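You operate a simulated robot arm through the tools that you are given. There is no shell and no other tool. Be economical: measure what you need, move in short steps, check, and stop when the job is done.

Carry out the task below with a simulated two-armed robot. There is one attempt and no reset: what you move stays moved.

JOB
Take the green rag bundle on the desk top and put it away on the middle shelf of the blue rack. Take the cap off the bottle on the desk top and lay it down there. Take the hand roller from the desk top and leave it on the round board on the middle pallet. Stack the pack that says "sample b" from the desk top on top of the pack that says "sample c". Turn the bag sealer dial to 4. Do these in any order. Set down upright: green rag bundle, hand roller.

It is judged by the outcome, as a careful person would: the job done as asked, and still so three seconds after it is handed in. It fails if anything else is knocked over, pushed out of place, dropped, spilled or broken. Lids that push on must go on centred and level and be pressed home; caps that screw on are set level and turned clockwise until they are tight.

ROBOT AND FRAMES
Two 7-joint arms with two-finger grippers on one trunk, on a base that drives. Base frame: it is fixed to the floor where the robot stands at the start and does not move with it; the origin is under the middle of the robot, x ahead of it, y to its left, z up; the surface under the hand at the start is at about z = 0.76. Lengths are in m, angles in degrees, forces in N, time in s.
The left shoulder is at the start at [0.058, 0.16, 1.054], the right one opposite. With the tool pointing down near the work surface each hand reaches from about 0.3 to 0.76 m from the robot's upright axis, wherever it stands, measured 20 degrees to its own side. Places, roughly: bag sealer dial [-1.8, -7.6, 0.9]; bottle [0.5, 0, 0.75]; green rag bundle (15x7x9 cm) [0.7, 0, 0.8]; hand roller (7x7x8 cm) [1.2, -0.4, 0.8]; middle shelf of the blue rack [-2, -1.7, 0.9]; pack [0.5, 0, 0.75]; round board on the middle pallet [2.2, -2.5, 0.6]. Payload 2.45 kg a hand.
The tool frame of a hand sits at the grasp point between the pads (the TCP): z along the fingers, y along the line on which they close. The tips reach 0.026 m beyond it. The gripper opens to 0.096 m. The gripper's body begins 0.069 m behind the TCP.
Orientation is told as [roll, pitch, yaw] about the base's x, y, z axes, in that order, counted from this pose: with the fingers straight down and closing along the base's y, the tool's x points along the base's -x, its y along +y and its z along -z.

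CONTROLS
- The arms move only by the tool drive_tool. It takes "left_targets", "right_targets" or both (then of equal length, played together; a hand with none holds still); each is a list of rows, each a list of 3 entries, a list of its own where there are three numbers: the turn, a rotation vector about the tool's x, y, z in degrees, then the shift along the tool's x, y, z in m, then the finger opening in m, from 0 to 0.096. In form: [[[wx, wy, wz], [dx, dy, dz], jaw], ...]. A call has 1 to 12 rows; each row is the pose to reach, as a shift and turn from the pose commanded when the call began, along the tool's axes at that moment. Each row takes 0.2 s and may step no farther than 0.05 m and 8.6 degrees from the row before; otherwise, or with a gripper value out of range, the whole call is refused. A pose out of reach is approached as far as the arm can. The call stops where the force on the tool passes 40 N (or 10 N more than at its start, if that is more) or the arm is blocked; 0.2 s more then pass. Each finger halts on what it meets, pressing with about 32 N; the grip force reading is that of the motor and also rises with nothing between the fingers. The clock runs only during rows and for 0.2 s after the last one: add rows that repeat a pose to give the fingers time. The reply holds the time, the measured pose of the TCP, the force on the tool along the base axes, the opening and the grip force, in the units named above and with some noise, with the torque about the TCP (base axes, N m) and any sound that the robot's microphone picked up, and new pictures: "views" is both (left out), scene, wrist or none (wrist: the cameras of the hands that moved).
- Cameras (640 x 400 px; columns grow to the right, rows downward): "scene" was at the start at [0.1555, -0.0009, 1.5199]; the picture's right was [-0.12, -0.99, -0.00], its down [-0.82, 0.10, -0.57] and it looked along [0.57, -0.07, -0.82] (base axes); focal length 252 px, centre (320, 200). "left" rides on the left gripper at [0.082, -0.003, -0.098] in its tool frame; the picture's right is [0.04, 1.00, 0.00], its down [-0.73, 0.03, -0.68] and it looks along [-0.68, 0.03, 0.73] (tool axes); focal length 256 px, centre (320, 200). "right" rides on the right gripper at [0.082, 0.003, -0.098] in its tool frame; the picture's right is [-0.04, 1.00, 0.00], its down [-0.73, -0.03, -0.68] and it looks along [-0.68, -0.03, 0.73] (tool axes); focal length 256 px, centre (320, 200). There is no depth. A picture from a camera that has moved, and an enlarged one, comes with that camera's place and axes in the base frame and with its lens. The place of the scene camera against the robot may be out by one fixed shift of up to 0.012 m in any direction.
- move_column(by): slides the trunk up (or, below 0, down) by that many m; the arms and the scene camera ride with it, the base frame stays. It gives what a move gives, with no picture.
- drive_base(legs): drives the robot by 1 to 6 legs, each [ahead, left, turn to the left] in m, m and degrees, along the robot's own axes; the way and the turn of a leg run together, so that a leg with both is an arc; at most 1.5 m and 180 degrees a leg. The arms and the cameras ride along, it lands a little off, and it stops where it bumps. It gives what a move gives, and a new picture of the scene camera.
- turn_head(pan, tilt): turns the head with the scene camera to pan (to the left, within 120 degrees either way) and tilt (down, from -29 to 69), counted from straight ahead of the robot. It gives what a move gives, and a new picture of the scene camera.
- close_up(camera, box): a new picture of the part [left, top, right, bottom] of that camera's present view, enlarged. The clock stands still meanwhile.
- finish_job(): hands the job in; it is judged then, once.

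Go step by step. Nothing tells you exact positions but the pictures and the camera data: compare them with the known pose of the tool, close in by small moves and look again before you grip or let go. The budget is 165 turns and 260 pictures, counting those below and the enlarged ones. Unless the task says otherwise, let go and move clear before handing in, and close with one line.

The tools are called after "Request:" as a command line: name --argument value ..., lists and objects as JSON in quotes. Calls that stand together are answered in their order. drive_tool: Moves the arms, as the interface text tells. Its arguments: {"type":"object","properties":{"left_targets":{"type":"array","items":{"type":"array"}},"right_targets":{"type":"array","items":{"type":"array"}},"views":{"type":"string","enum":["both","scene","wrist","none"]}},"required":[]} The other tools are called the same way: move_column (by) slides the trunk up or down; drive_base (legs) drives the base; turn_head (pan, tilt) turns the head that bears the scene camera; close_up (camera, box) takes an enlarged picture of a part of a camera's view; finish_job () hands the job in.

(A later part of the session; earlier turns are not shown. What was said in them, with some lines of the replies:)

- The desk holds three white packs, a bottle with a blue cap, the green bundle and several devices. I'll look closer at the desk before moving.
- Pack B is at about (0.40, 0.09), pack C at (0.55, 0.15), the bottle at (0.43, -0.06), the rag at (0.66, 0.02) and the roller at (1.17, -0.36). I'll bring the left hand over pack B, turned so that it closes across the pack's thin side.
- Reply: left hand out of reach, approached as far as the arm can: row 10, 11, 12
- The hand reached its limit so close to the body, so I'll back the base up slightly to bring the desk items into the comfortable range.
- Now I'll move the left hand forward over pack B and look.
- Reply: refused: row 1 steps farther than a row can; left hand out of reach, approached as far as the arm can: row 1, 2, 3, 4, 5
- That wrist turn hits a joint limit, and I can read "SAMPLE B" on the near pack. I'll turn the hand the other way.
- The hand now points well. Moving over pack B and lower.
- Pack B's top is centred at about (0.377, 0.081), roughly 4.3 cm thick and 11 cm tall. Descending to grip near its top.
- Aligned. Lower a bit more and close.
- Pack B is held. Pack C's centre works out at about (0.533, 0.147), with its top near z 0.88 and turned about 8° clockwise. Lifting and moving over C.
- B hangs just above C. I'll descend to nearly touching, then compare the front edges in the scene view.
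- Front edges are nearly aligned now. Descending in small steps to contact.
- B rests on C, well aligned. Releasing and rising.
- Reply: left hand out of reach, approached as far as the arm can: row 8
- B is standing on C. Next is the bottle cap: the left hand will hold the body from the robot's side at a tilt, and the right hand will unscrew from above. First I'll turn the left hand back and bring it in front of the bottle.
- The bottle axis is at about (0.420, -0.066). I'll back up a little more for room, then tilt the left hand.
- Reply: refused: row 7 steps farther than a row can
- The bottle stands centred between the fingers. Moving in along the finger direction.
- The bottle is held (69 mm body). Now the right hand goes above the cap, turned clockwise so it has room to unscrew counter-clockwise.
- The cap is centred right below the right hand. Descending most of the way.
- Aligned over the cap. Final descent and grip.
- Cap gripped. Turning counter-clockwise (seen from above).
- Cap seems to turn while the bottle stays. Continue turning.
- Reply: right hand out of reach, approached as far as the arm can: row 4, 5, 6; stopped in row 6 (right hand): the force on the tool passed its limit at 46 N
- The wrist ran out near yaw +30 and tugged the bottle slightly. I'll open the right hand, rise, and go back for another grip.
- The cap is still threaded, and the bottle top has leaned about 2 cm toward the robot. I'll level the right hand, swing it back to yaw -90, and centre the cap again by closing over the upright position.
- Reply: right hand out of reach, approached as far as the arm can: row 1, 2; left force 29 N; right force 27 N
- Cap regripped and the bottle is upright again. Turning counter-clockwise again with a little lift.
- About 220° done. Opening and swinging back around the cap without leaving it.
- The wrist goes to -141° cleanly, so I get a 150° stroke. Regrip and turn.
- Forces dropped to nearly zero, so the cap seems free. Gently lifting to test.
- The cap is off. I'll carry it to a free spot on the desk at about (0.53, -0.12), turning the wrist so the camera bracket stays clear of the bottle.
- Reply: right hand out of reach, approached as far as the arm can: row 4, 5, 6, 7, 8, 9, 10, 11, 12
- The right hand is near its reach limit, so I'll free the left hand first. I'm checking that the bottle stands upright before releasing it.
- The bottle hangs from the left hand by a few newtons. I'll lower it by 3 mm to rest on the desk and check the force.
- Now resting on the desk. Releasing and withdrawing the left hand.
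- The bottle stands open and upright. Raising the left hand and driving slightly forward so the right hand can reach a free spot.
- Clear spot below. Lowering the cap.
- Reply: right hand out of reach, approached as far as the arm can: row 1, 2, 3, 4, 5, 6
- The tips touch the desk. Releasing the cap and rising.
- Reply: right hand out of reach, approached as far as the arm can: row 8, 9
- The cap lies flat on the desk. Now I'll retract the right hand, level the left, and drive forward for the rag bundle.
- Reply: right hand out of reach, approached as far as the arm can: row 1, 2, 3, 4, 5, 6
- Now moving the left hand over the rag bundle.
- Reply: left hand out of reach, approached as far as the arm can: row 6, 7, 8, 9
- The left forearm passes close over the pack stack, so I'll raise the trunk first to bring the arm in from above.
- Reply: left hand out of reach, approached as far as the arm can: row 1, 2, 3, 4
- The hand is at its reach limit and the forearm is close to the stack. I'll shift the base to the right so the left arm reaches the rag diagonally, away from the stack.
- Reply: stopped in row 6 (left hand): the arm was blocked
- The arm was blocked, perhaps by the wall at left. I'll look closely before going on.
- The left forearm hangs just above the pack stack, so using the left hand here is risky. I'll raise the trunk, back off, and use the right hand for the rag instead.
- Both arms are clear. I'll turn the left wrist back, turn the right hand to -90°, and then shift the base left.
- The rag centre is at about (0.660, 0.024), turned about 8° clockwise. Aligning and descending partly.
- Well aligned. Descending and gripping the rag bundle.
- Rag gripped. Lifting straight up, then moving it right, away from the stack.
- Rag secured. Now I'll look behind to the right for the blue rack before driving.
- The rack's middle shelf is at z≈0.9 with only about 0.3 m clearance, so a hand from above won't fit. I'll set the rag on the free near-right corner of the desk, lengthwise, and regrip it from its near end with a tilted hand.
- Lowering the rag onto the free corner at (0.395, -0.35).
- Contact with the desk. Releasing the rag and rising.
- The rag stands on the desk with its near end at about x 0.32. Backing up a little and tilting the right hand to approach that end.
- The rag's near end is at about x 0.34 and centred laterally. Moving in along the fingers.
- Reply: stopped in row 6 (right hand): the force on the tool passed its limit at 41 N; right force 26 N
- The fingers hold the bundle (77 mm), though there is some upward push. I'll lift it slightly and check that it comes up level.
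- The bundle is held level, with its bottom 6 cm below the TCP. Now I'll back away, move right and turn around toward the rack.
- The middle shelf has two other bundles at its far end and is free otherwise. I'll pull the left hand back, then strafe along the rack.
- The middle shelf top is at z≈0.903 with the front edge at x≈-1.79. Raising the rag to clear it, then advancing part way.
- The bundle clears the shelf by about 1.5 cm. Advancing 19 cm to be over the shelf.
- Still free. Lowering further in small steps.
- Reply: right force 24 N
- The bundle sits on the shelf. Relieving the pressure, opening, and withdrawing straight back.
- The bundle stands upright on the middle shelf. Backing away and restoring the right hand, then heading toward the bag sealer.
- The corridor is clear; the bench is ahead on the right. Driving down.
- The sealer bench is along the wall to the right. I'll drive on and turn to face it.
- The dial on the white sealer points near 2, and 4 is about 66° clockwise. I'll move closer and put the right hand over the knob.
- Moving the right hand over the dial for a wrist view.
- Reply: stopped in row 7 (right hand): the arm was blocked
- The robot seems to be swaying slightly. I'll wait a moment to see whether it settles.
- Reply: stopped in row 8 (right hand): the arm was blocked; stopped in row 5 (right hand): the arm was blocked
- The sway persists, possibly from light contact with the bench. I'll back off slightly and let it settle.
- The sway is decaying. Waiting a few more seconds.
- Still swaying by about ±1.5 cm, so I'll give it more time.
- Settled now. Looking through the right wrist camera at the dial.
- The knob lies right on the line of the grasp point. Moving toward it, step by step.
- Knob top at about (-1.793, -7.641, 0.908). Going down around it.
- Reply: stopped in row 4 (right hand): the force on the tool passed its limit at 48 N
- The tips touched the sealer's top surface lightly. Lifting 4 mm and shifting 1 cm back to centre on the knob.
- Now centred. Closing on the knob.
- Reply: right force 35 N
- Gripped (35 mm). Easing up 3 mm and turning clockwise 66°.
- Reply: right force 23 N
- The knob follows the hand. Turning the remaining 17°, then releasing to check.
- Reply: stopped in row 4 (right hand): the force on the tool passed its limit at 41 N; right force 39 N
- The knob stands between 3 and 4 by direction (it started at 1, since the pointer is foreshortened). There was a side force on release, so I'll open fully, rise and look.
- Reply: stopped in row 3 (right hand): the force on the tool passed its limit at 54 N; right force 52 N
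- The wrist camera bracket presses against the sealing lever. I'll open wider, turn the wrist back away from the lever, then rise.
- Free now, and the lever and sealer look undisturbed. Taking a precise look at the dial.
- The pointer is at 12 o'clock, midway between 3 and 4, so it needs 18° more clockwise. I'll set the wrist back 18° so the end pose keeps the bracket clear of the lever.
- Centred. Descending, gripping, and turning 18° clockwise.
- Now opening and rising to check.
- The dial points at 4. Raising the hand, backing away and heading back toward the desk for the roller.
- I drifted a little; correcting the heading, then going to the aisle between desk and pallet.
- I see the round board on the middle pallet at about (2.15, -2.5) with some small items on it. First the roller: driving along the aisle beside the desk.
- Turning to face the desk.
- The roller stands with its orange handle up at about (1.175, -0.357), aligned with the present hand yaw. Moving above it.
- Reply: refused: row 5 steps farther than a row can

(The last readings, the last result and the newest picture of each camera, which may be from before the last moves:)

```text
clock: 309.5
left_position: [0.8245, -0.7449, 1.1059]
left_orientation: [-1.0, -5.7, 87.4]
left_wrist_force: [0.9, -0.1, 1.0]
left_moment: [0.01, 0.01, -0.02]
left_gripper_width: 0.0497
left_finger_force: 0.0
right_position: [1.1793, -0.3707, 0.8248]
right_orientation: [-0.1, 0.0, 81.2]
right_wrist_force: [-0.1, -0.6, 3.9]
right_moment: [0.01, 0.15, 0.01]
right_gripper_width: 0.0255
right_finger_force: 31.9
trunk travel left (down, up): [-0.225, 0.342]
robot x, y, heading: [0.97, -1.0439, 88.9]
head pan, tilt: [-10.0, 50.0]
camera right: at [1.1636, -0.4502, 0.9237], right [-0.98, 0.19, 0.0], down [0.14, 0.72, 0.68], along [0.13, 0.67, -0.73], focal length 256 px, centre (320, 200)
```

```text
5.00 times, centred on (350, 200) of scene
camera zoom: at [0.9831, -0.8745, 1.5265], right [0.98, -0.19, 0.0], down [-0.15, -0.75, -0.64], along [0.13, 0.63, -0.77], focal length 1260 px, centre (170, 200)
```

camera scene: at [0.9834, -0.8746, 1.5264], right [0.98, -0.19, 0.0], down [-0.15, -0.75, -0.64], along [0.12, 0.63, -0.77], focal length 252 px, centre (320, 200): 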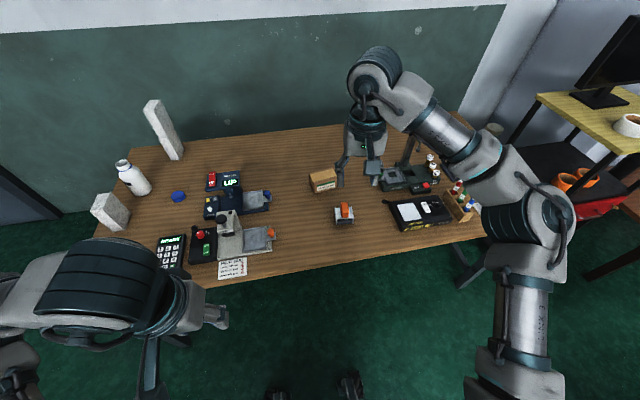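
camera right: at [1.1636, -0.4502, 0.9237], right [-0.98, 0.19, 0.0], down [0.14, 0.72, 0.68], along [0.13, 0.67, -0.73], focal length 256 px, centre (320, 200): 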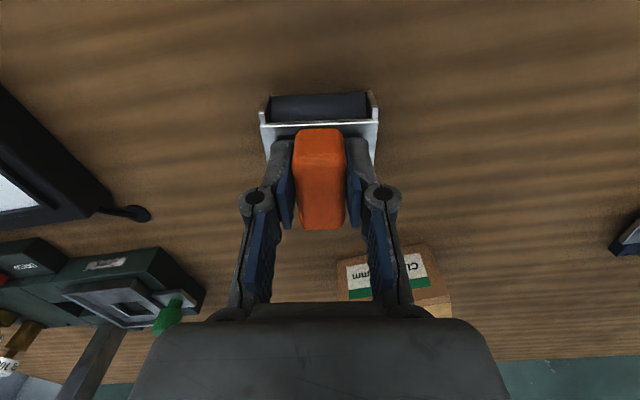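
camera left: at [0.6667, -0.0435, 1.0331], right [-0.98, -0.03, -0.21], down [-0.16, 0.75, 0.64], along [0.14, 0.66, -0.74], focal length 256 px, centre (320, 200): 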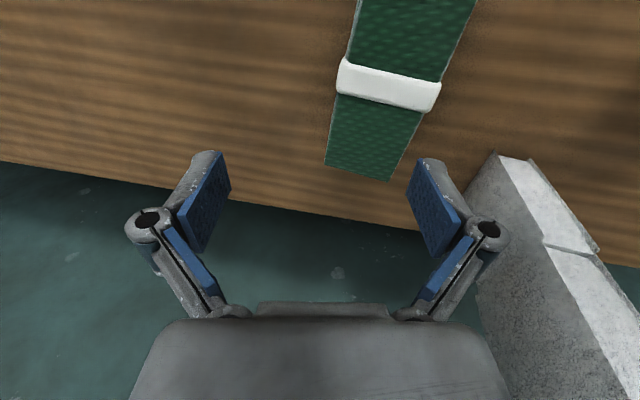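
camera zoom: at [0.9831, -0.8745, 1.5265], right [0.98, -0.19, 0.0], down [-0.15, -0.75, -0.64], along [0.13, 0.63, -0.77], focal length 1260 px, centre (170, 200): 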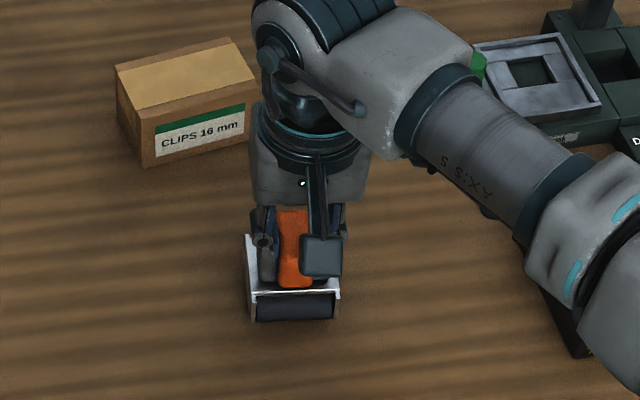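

Handle gripped (26 mm). Lifting the roller.

Request:
drive_tool --right_targets '[[[0, 0, 0], [0, 0, -0.04], 0.015], [[0, 0, 0], [0, 0, -0.08], 0.015], [[0, 0, 0], [0, 0, -0.12], 0.015], [[0, 0, 0], [0, 0, -0.16], 0.015], [[0, 0, 0], [0.03, 0, -0.2], 0.015], [[0, 0, 0], [0.07, 0, -0.22], 0.015], [[0, 0, 0], [0.11, 0, -0.23], 0.015], [[0, 0, 0], [0.15, 0, -0.23], 0.015]]' --views "wrist"

Request:
move_column --by 0.1

Request:
drive_base --legs '[[-0.06, 0, 0], [0, 0, -88.9], [0.38, 0, 0], [0, 0, -90]]'

```text
clock: 311.3
left_position: [0.8247, -0.7453, 1.1058]
left_orientation: [-1.0, -5.9, 87.5]
left_wrist_force: [-0.1, -0.2, 0.5]
left_moment: [0.05, -0.01, -0.01]
left_gripper_width: 0.0501
left_finger_force: 0.0
right_position: [1.156, -0.5209, 1.0524]
right_orientation: [0.1, -0.1, 81.2]
right_wrist_force: [0.4, -0.1, -2.0]
right_moment: [0.03, 0.02, 0.01]
right_gripper_width: 0.0253
right_finger_force: 32.1
trunk travel left (down, up): [-0.225, 0.342]
robot x, y, heading: [0.9697, -1.0459, 88.7]
head pan, tilt: [-10.0, 50.0]
camera right: at [1.1412, -0.6012, 1.1511], right [-0.98, 0.19, 0.0], down [0.14, 0.72, 0.68], along [0.13, 0.67, -0.73], focal length 256 px, centre (320, 200)
```

right: 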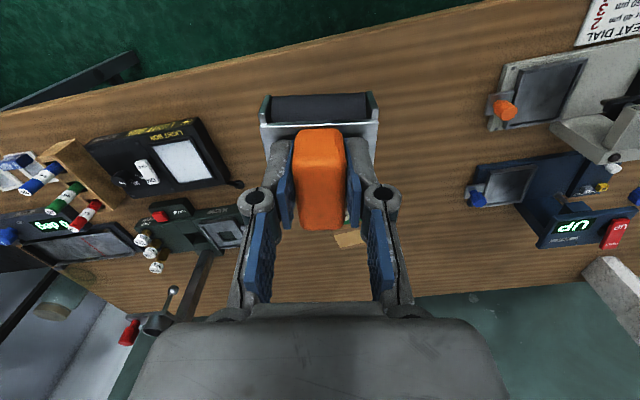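

```text
clock: 312.7
left_position: [0.8239, -0.7437, 1.204]
left_orientation: [-1.0, -5.5, 87.5]
left_wrist_force: [-0.1, -0.1, 0.1]
left_moment: [0.02, 0.03, -0.02]
left_gripper_width: 0.0502
left_finger_force: 0.2
right_position: [1.1573, -0.518, 1.1554]
right_orientation: [0.0, 0.1, 81.2]
right_wrist_force: [-0.2, 0.0, -1.7]
right_moment: [-0.05, 0.02, -0.01]
right_gripper_width: 0.0252
right_finger_force: 32.0
trunk travel left (down, up): [-0.325, 0.242]
robot x, y, heading: [0.9705, -1.0421, 88.8]
head pan, tilt: [-10.0, 50.0]
```

```text
clock: 323.2
left_position: [1.5063, -1.3933, 1.2059]
left_orientation: [-1.0, -5.6, -90.3]
left_wrist_force: [0.5, -0.4, 0.8]
left_moment: [-0.07, -0.01, 0.0]
left_gripper_width: 0.05
left_finger_force: 0.0
right_position: [1.1816, -1.6323, 1.1543]
right_orientation: [0.1, 0.0, -96.6]
right_wrist_force: [-0.1, 0.2, -1.4]
right_moment: [-0.01, -0.03, 0.02]
right_gripper_width: 0.0256
right_finger_force: 31.9
trunk travel left (down, up): [-0.325, 0.242]
robot x, y, heading: [1.3514, -1.0957, -89.1]
head pan, tilt: [-10.0, 50.0]
camera scene: at [1.3348, -1.1881, 1.6291], right [-0.99, 0.16, 0.0], down [0.12, 0.76, -0.64], along [-0.1, -0.63, -0.77], focal length 252 px, centre (320, 200)
```

scene: 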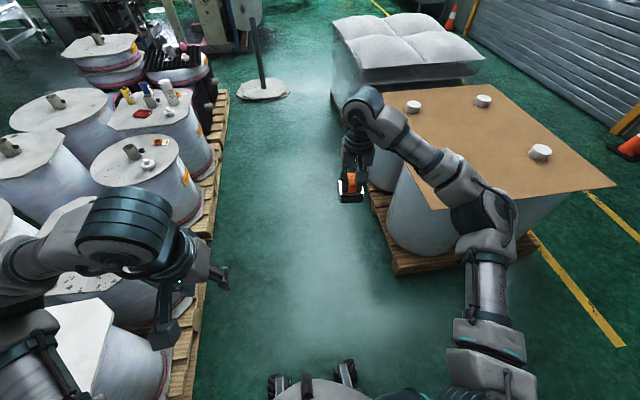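

The aisle is clear. Driving along it and turning to face the round board.

Request:
drive_base --legs '[[1.2, 0, 0], [0, 0, 89]]'

Request:
turn_head --pan -15 --tilt 50

Request:
close_up --camera "right" --box '[0, 0, 640, 400]'

```text
clock: 332.9
left_position: [1.6502, -2.1291, 1.2066]
left_orientation: [-0.9, -5.9, -3.6]
left_wrist_force: [-0.5, 0.2, 0.3]
left_moment: [-0.02, -0.01, -0.01]
left_gripper_width: 0.0501
left_finger_force: 0.1
right_position: [1.8715, -2.4676, 1.1573]
right_orientation: [0.1, -0.2, -10.1]
right_wrist_force: [-0.1, -1.0, -1.4]
right_moment: [0.02, -0.02, 0.0]
right_gripper_width: 0.0254
right_finger_force: 32.1
trunk travel left (down, up): [-0.325, 0.242]
robot x, y, heading: [1.3483, -2.2677, -2.6]
head pan, tilt: [-10.0, 50.0]
camera scene: at [1.4457, -2.2778, 1.6291], right [-0.21, -0.98, 0.0], down [-0.75, 0.16, -0.64], along [0.62, -0.14, -0.77], focal length 252 px, centre (320, 200)
```

scene: 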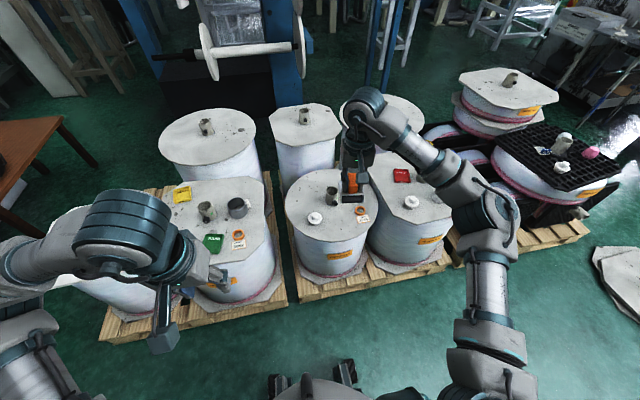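

```text
clock: 333.6
left_position: [1.6471, -2.1292, 1.206]
left_orientation: [-1.0, -6.1, -3.6]
left_wrist_force: [-0.1, 0.2, 0.4]
left_moment: [-0.01, 0.01, 0.02]
left_gripper_width: 0.0499
left_finger_force: 0.0
right_position: [1.8667, -2.4667, 1.1595]
right_orientation: [0.0, -0.4, -9.9]
right_wrist_force: [-0.6, 0.3, -1.1]
right_moment: [-0.01, 0.04, -0.01]
right_gripper_width: 0.0252
right_finger_force: 32.2
trunk travel left (down, up): [-0.325, 0.242]
robot x, y, heading: [1.3501, -2.2688, -2.6]
head pan, tilt: [-15.0, 50.0]
camera scene: at [1.4441, -2.2835, 1.629], right [-0.3, -0.95, 0.0], down [-0.73, 0.23, -0.64], along [0.61, -0.19, -0.77], focal length 252 px, centre (320, 200)
```

scene: 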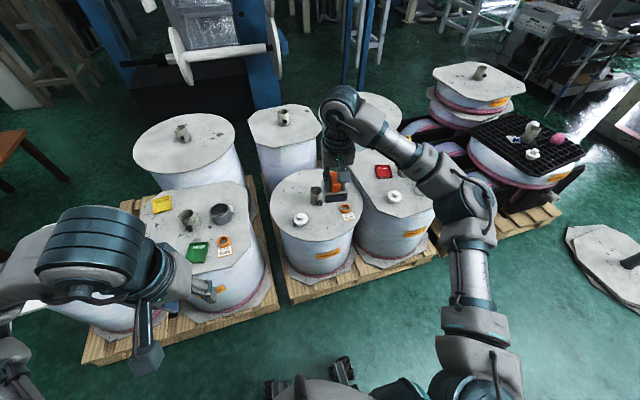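

```text
1.00 times, centred on (320, 200) of right (not enlarged: the box is as wide or as high as the picture)
camera zoom: at [1.7876, -2.4492, 1.2569], right [0.21, 0.98, 0.0], down [0.71, -0.16, 0.68], along [0.67, -0.14, -0.73], focal length 256 px, centre (320, 200)
```

zoom: 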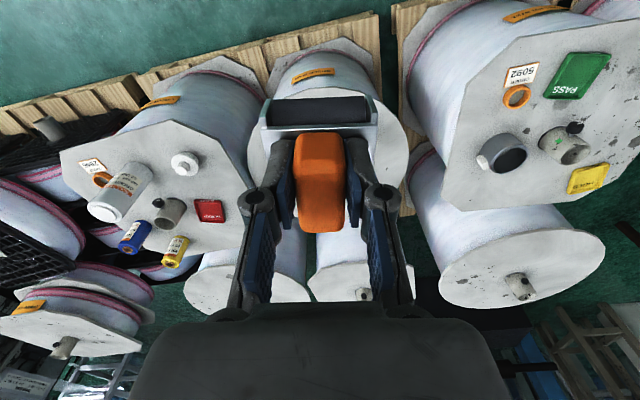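

Request:
close_up --camera "scene" --box '[250, 140, 390, 280]'

```text
2.86 times, centred on (320, 210) of scene
camera zoom: at [1.4441, -2.2835, 1.629], right [-0.3, -0.95, 0.0], down [-0.73, 0.23, -0.64], along [0.61, -0.19, -0.77], focal length 720 px, centre (320, 171)
```

zoom: 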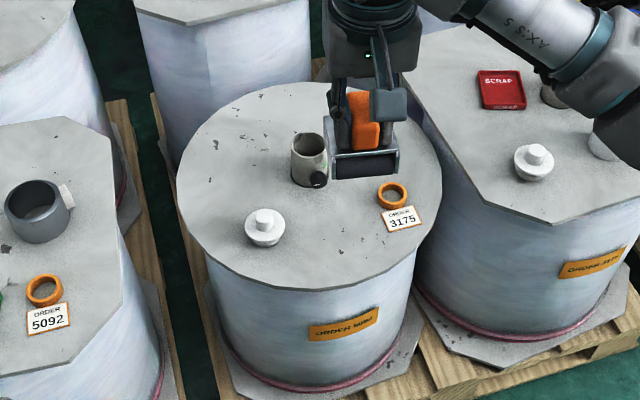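

The round board has a free spot at its front at about (2.09, -2.51). Moving forward a little and lowering the trunk.

Request:
drive_base --legs '[[0.12, 0, 0]]'

Request:
move_column --by -0.2

Request:
drive_tool --right_targets '[[[0, 0, 0], [-0.03, -0.01, 0.0], 0.015], [[0, 0, 0], [-0.06, -0.01, 0.0], 0.015], [[0, 0, 0], [-0.09, -0.01, 0.02], 0.015], [[0, 0, 0], [-0.1, -0.01, 0.04], 0.015], [[0, 0, 0], [-0.1, -0.01, 0.06], 0.015], [[0, 0, 0], [-0.1, -0.01, 0.06], 0.015]]' --views "both"

Request:
close_up --camera "scene" --box '[240, 140, 400, 280]'

```text
clock: 334.8
left_position: [1.7652, -2.1335, 1.2066]
left_orientation: [-1.0, -6.1, -3.5]
left_wrist_force: [0.2, -0.4, 1.4]
left_moment: [0.02, 0.03, 0.01]
left_gripper_width: 0.0503
left_finger_force: 0.0
right_position: [1.9877, -2.4694, 1.1609]
right_orientation: [0.1, -0.4, -9.9]
right_wrist_force: [0.6, 1.0, -1.0]
right_moment: [-0.02, 0.01, 0.0]
right_gripper_width: 0.0253
right_finger_force: 32.1
trunk travel left (down, up): [-0.325, 0.242]
robot x, y, heading: [1.468, -2.2732, -2.2]
head pan, tilt: [-15.0, 50.0]
camera scene: at [1.5618, -2.2884, 1.6293], right [-0.3, -0.95, 0.0], down [-0.73, 0.23, -0.64], along [0.61, -0.19, -0.77], focal length 252 px, centre (320, 200)
```

scene: 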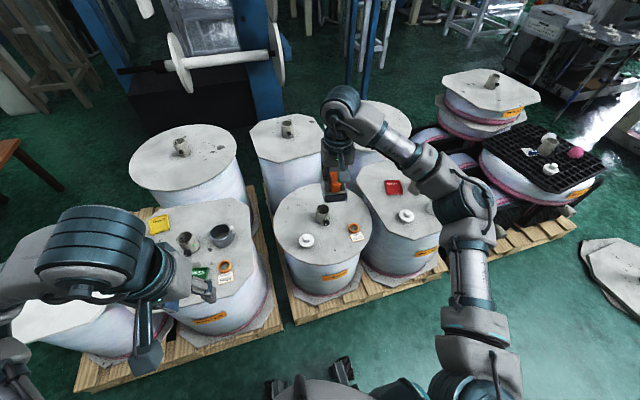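

```text
clock: 337.0
left_position: [1.7618, -2.1325, 1.0096]
left_orientation: [-1.0, -6.3, -3.5]
left_wrist_force: [0.7, -0.3, 0.4]
left_moment: [0.0, 0.01, 0.01]
left_gripper_width: 0.05
left_finger_force: 0.0
right_position: [1.9846, -2.4708, 0.9626]
right_orientation: [0.1, -0.6, -9.8]
right_wrist_force: [-0.2, -0.1, -1.9]
right_moment: [0.01, 0.03, -0.02]
right_gripper_width: 0.0252
right_finger_force: 32.2
trunk travel left (down, up): [-0.125, 0.442]
robot x, y, heading: [1.4721, -2.2728, -2.6]
head pan, tilt: [-15.0, 50.0]
```

```text
clock: 338.4
left_position: [1.7628, -2.1326, 1.0089]
left_orientation: [-1.0, -6.2, -3.5]
left_wrist_force: [0.2, -0.8, -0.3]
left_moment: [0.01, 0.01, 0.01]
left_gripper_width: 0.0503
left_finger_force: 0.1
right_position: [2.0845, -2.4987, 0.9025]
right_orientation: [0.2, -0.4, -9.8]
right_wrist_force: [-0.7, 0.1, -1.0]
right_moment: [-0.02, 0.03, 0.0]
right_gripper_width: 0.0254
right_finger_force: 31.6
trunk travel left (down, up): [-0.125, 0.442]
robot x, y, heading: [1.4695, -2.2747, -2.3]
head pan, tilt: [-15.0, 50.0]
camera scene: at [1.7273, -2.295, 1.4129], right [-0.3, -0.95, 0.0], down [-0.74, 0.23, -0.64], along [0.61, -0.19, -0.77], focal length 252 px, centre (320, 200)
camera right: at [2.0024, -2.4816, 0.9992], right [0.21, 0.98, 0.0], down [0.71, -0.15, 0.69], along [0.67, -0.14, -0.73], focal length 256 px, centre (320, 200)
```

scene: 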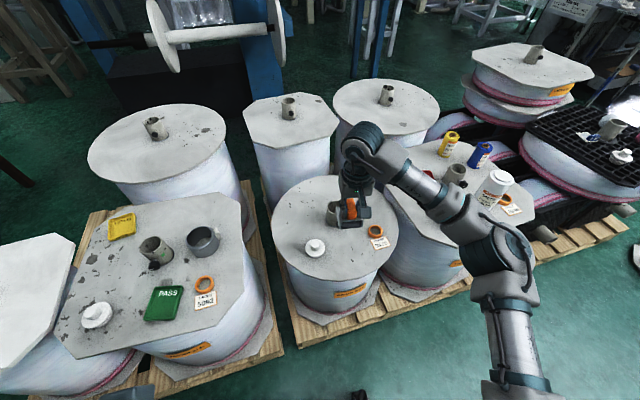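
right: 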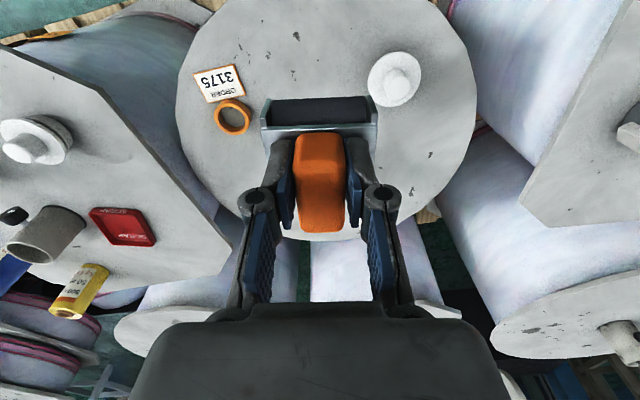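

```text
2.86 times, centred on (320, 210) of scene
camera zoom: at [1.7273, -2.295, 1.4129], right [-0.3, -0.95, 0.0], down [-0.74, 0.23, -0.64], along [0.61, -0.19, -0.77], focal length 720 px, centre (320, 171)
```

zoom: 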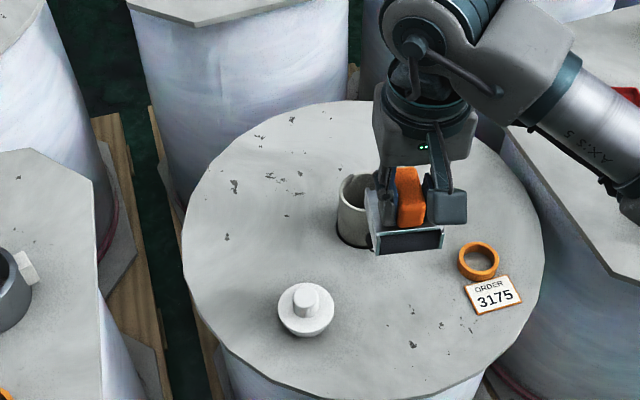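

The spot below is free between the plug and the label. The board is at about z 0.63. Lowering.

Request:
drive_tool --right_targets '[[[0, 0.4, 0], [0, -0.005, 0.04], 0.015], [[0, 0.4, 0], [0, -0.008, 0.08], 0.015], [[0, 0.4, 0], [0, -0.008, 0.12], 0.015], [[0, 0.4, 0], [0, -0.008, 0.15], 0.015], [[0, 0.4, 0], [0, -0.008, 0.17], 0.015], [[0, 0.4, 0], [0, -0.008, 0.17], 0.015]]' --views "both"

Request:
close_up --camera "scene" --box '[280, 160, 420, 280]'

```text
clock: 339.8
left_position: [1.7629, -2.1336, 1.008]
left_orientation: [-1.1, -6.2, -3.5]
left_wrist_force: [0.5, -0.3, 0.0]
left_moment: [0.0, -0.01, 0.01]
left_gripper_width: 0.05
left_finger_force: 0.1
right_position: [2.0831, -2.5052, 0.7325]
right_orientation: [0.0, -0.1, -9.9]
right_wrist_force: [0.5, 0.3, -0.8]
right_moment: [0.02, -0.04, -0.02]
right_gripper_width: 0.025
right_finger_force: 31.9
trunk travel left (down, up): [-0.125, 0.442]
robot x, y, heading: [1.4693, -2.2735, -2.0]
head pan, tilt: [-15.0, 50.0]
camera scene: at [1.7273, -2.2952, 1.4129], right [-0.3, -0.95, 0.0], down [-0.74, 0.23, -0.64], along [0.61, -0.19, -0.77], focal length 252 px, centre (320, 200)
camera right: at [2.003, -2.4889, 0.8313], right [0.21, 0.98, 0.0], down [0.72, -0.16, 0.68], along [0.67, -0.14, -0.73], focal length 256 px, centre (320, 200)
```

scene: 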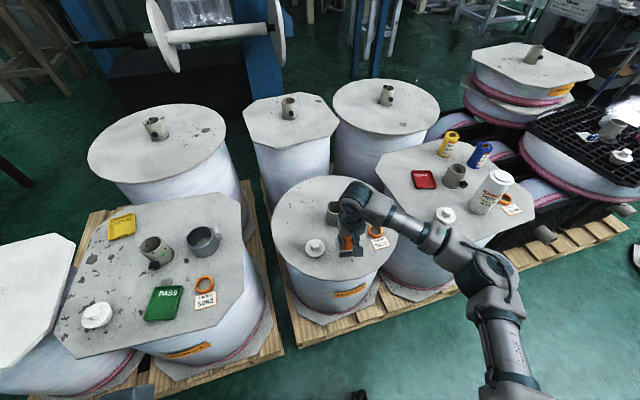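
right: 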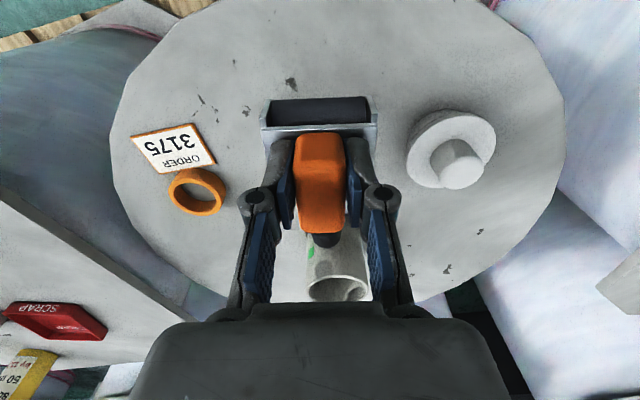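

```text
3.33 times, centred on (350, 220) of scene
camera zoom: at [1.7273, -2.2952, 1.4129], right [-0.3, -0.95, 0.0], down [-0.74, 0.23, -0.64], along [0.61, -0.19, -0.77], focal length 840 px, centre (220, 133)
```

zoom: 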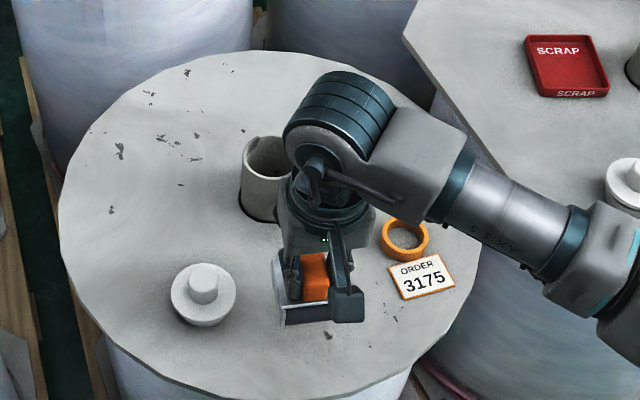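

Request:
drive_tool --right_targets '[[[0, 0, 0], [0, 0, 0.012], 0.015], [[0, 0, 0], [0, 0, 0.022], 0.015], [[0, 0, 0], [0, 0, 0.028], 0.015], [[0, 0, 0], [0, 0, 0.028], 0.015]]' --views "wrist"

```text
clock: 340.8
left_position: [1.7626, -2.1339, 1.008]
left_orientation: [-1.1, -6.3, -3.5]
left_wrist_force: [0.1, 0.0, 0.7]
left_moment: [0.02, -0.05, -0.02]
left_gripper_width: 0.0501
left_finger_force: 0.0
right_position: [2.0844, -2.5048, 0.7038]
right_orientation: [0.1, -0.1, -9.9]
right_wrist_force: [-0.2, -0.6, -2.4]
right_moment: [0.02, 0.02, -0.01]
right_gripper_width: 0.0252
right_finger_force: 32.0
trunk travel left (down, up): [-0.125, 0.442]
robot x, y, heading: [1.4732, -2.2759, -2.1]
head pan, tilt: [-15.0, 50.0]
camera right: at [2.0045, -2.4879, 0.8018], right [0.21, 0.98, 0.0], down [0.72, -0.16, 0.68], along [0.67, -0.14, -0.73], focal length 256 px, centre (320, 200)
```

right: 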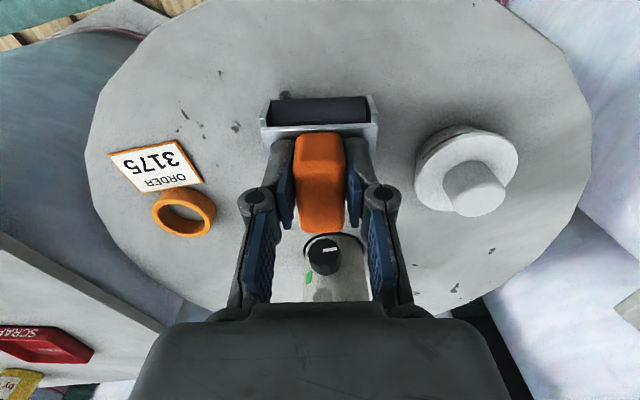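

Request:
drive_tool --right_targets '[[[0, 0, 0], [0, 0, 0.003], 0.015], [[0, 0, 0], [0, 0, 0.006], 0.015], [[0, 0, 0], [0, 0, 0.009], 0.015], [[0, 0, 0], [0, 0, 0.009], 0.015]]' --views "none"

```text
clock: 341.8
left_position: [1.7632, -2.1329, 1.0091]
left_orientation: [-1.0, -6.3, -3.5]
left_wrist_force: [0.6, 0.4, -0.3]
left_moment: [-0.02, -0.03, 0.01]
left_gripper_width: 0.0499
left_finger_force: 0.1
right_position: [2.0834, -2.5055, 0.695]
right_orientation: [0.1, -0.2, -9.8]
right_wrist_force: [-1.0, -1.2, 3.0]
right_moment: [-0.12, 0.03, 0.01]
right_gripper_width: 0.0253
right_finger_force: 32.6
trunk travel left (down, up): [-0.125, 0.442]
robot x, y, heading: [1.471, -2.275, -2.2]
head pan, tilt: [-15.0, 50.0]
```

Contact. Pressing 1.5 mm more to seat it, then releasing and rising.

Request:
drive_tool --right_targets '[[[0, 0, 0], [0, 0, 0.0015], 0.015], [[0, 0, 0], [0, 0, 0.0015], 0.03], [[0, 0, 0], [0, 0, 0.0005], 0.045], [[0, 0, 0], [0, 0, 0.0], 0.055], [[0, 0, 0], [0, 0, 0], 0.055], [[0, 0, 0], [0, 0, -0.02], 0.055], [[0, 0, 0], [0, 0, -0.05], 0.055], [[0, 0, 0], [0, 0, -0.09], 0.055], [[0, 0, 0], [0, 0, -0.13], 0.055], [[0, 0, 0], [0, 0, -0.17], 0.055], [[0, 0, 0], [0, 0, -0.21], 0.055]]' --views "both"

Request:
close_up --camera "scene" --box '[270, 160, 410, 280]'

```text
clock: 344.2
left_position: [1.7619, -2.1322, 1.0072]
left_orientation: [-0.9, -6.3, -3.6]
left_wrist_force: [-1.5, -0.3, -0.3]
left_moment: [-0.01, 0.04, 0.03]
left_gripper_width: 0.05
left_finger_force: 0.1
right_position: [2.0781, -2.5014, 0.9082]
right_orientation: [0.2, -0.1, -9.8]
right_wrist_force: [-0.8, -0.1, 1.2]
right_moment: [-0.02, -0.01, -0.01]
right_gripper_width: 0.0552
right_finger_force: 0.0
trunk travel left (down, up): [-0.125, 0.442]
robot x, y, heading: [1.4709, -2.2745, -2.1]
head pan, tilt: [-15.0, 50.0]
camera scene: at [1.7262, -2.2941, 1.4132], right [-0.3, -0.95, 0.0], down [-0.73, 0.23, -0.64], along [0.61, -0.19, -0.77], focal length 252 px, centre (320, 200)
camera right: at [1.9985, -2.4849, 1.0055], right [0.21, 0.98, 0.0], down [0.72, -0.15, 0.68], along [0.67, -0.14, -0.73], focal length 256 px, centre (320, 200)
```

scene: 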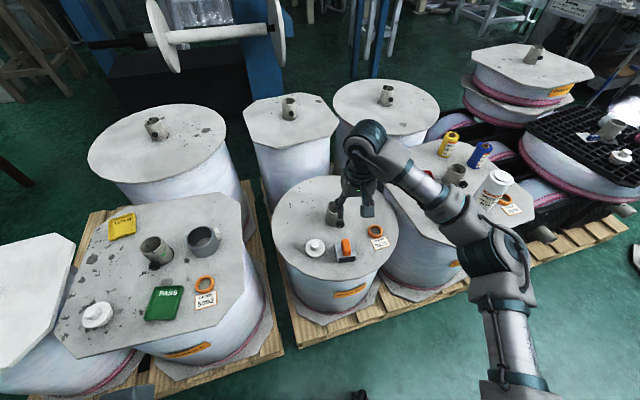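
right: 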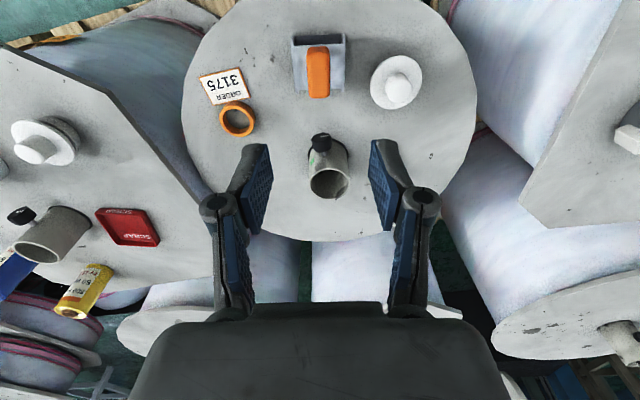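

```text
3.33 times, centred on (340, 220) of scene
camera zoom: at [1.7262, -2.2941, 1.4132], right [-0.3, -0.95, 0.0], down [-0.73, 0.23, -0.64], along [0.61, -0.19, -0.77], focal length 840 px, centre (253, 133)
```

zoom: 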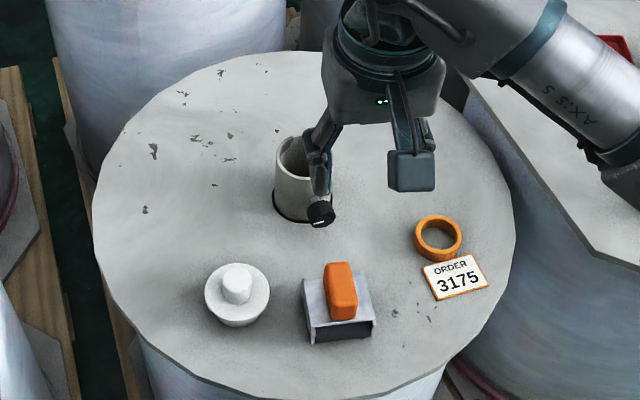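

The roller stands upright on the round board. Backing clear, then handing in.

Request:
drive_base --legs '[[-0.12, 0, 0]]'

```text
clock: 345.4
left_position: [1.6418, -2.1277, 1.0079]
left_orientation: [-1.0, -6.3, -3.5]
left_wrist_force: [0.4, -0.1, 0.1]
left_moment: [0.0, 0.0, 0.04]
left_gripper_width: 0.0498
left_finger_force: 0.0
right_position: [1.9607, -2.4966, 0.9068]
right_orientation: [0.1, -0.1, -9.8]
right_wrist_force: [-1.0, 0.8, 0.7]
right_moment: [-0.01, 0.0, 0.04]
right_gripper_width: 0.0549
right_finger_force: 0.0
trunk travel left (down, up): [-0.125, 0.442]
robot x, y, heading: [1.3504, -2.2694, -2.3]
head pan, tilt: [-15.0, 50.0]
camera scene: at [1.6071, -2.2906, 1.4128], right [-0.3, -0.95, 0.0], down [-0.74, 0.23, -0.64], along [0.61, -0.19, -0.77], focal length 252 px, centre (320, 200)
```

scene: 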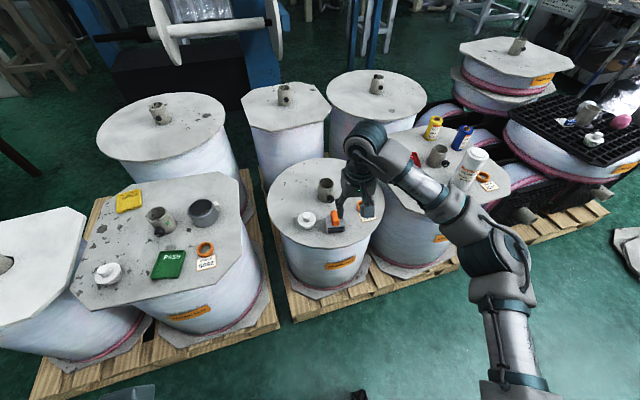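

All five tasks are in place and both hands are clear, so I'm handing in.

Request:
finish_job

```text
The job is handed in.
```

All five parts are done and handed in: the rag bundle is upright on the rack's middle shelf, the bottle cap lies on the desk, the roller is upright on the round board, sample B is on sample C, and the dial is at 4. While I was turning the dial, the wrist camera bracket pressed against the sealing lever with about 50 N. The lever showed no visible change, but the dial unit may have shifted by up to about a centimetre.
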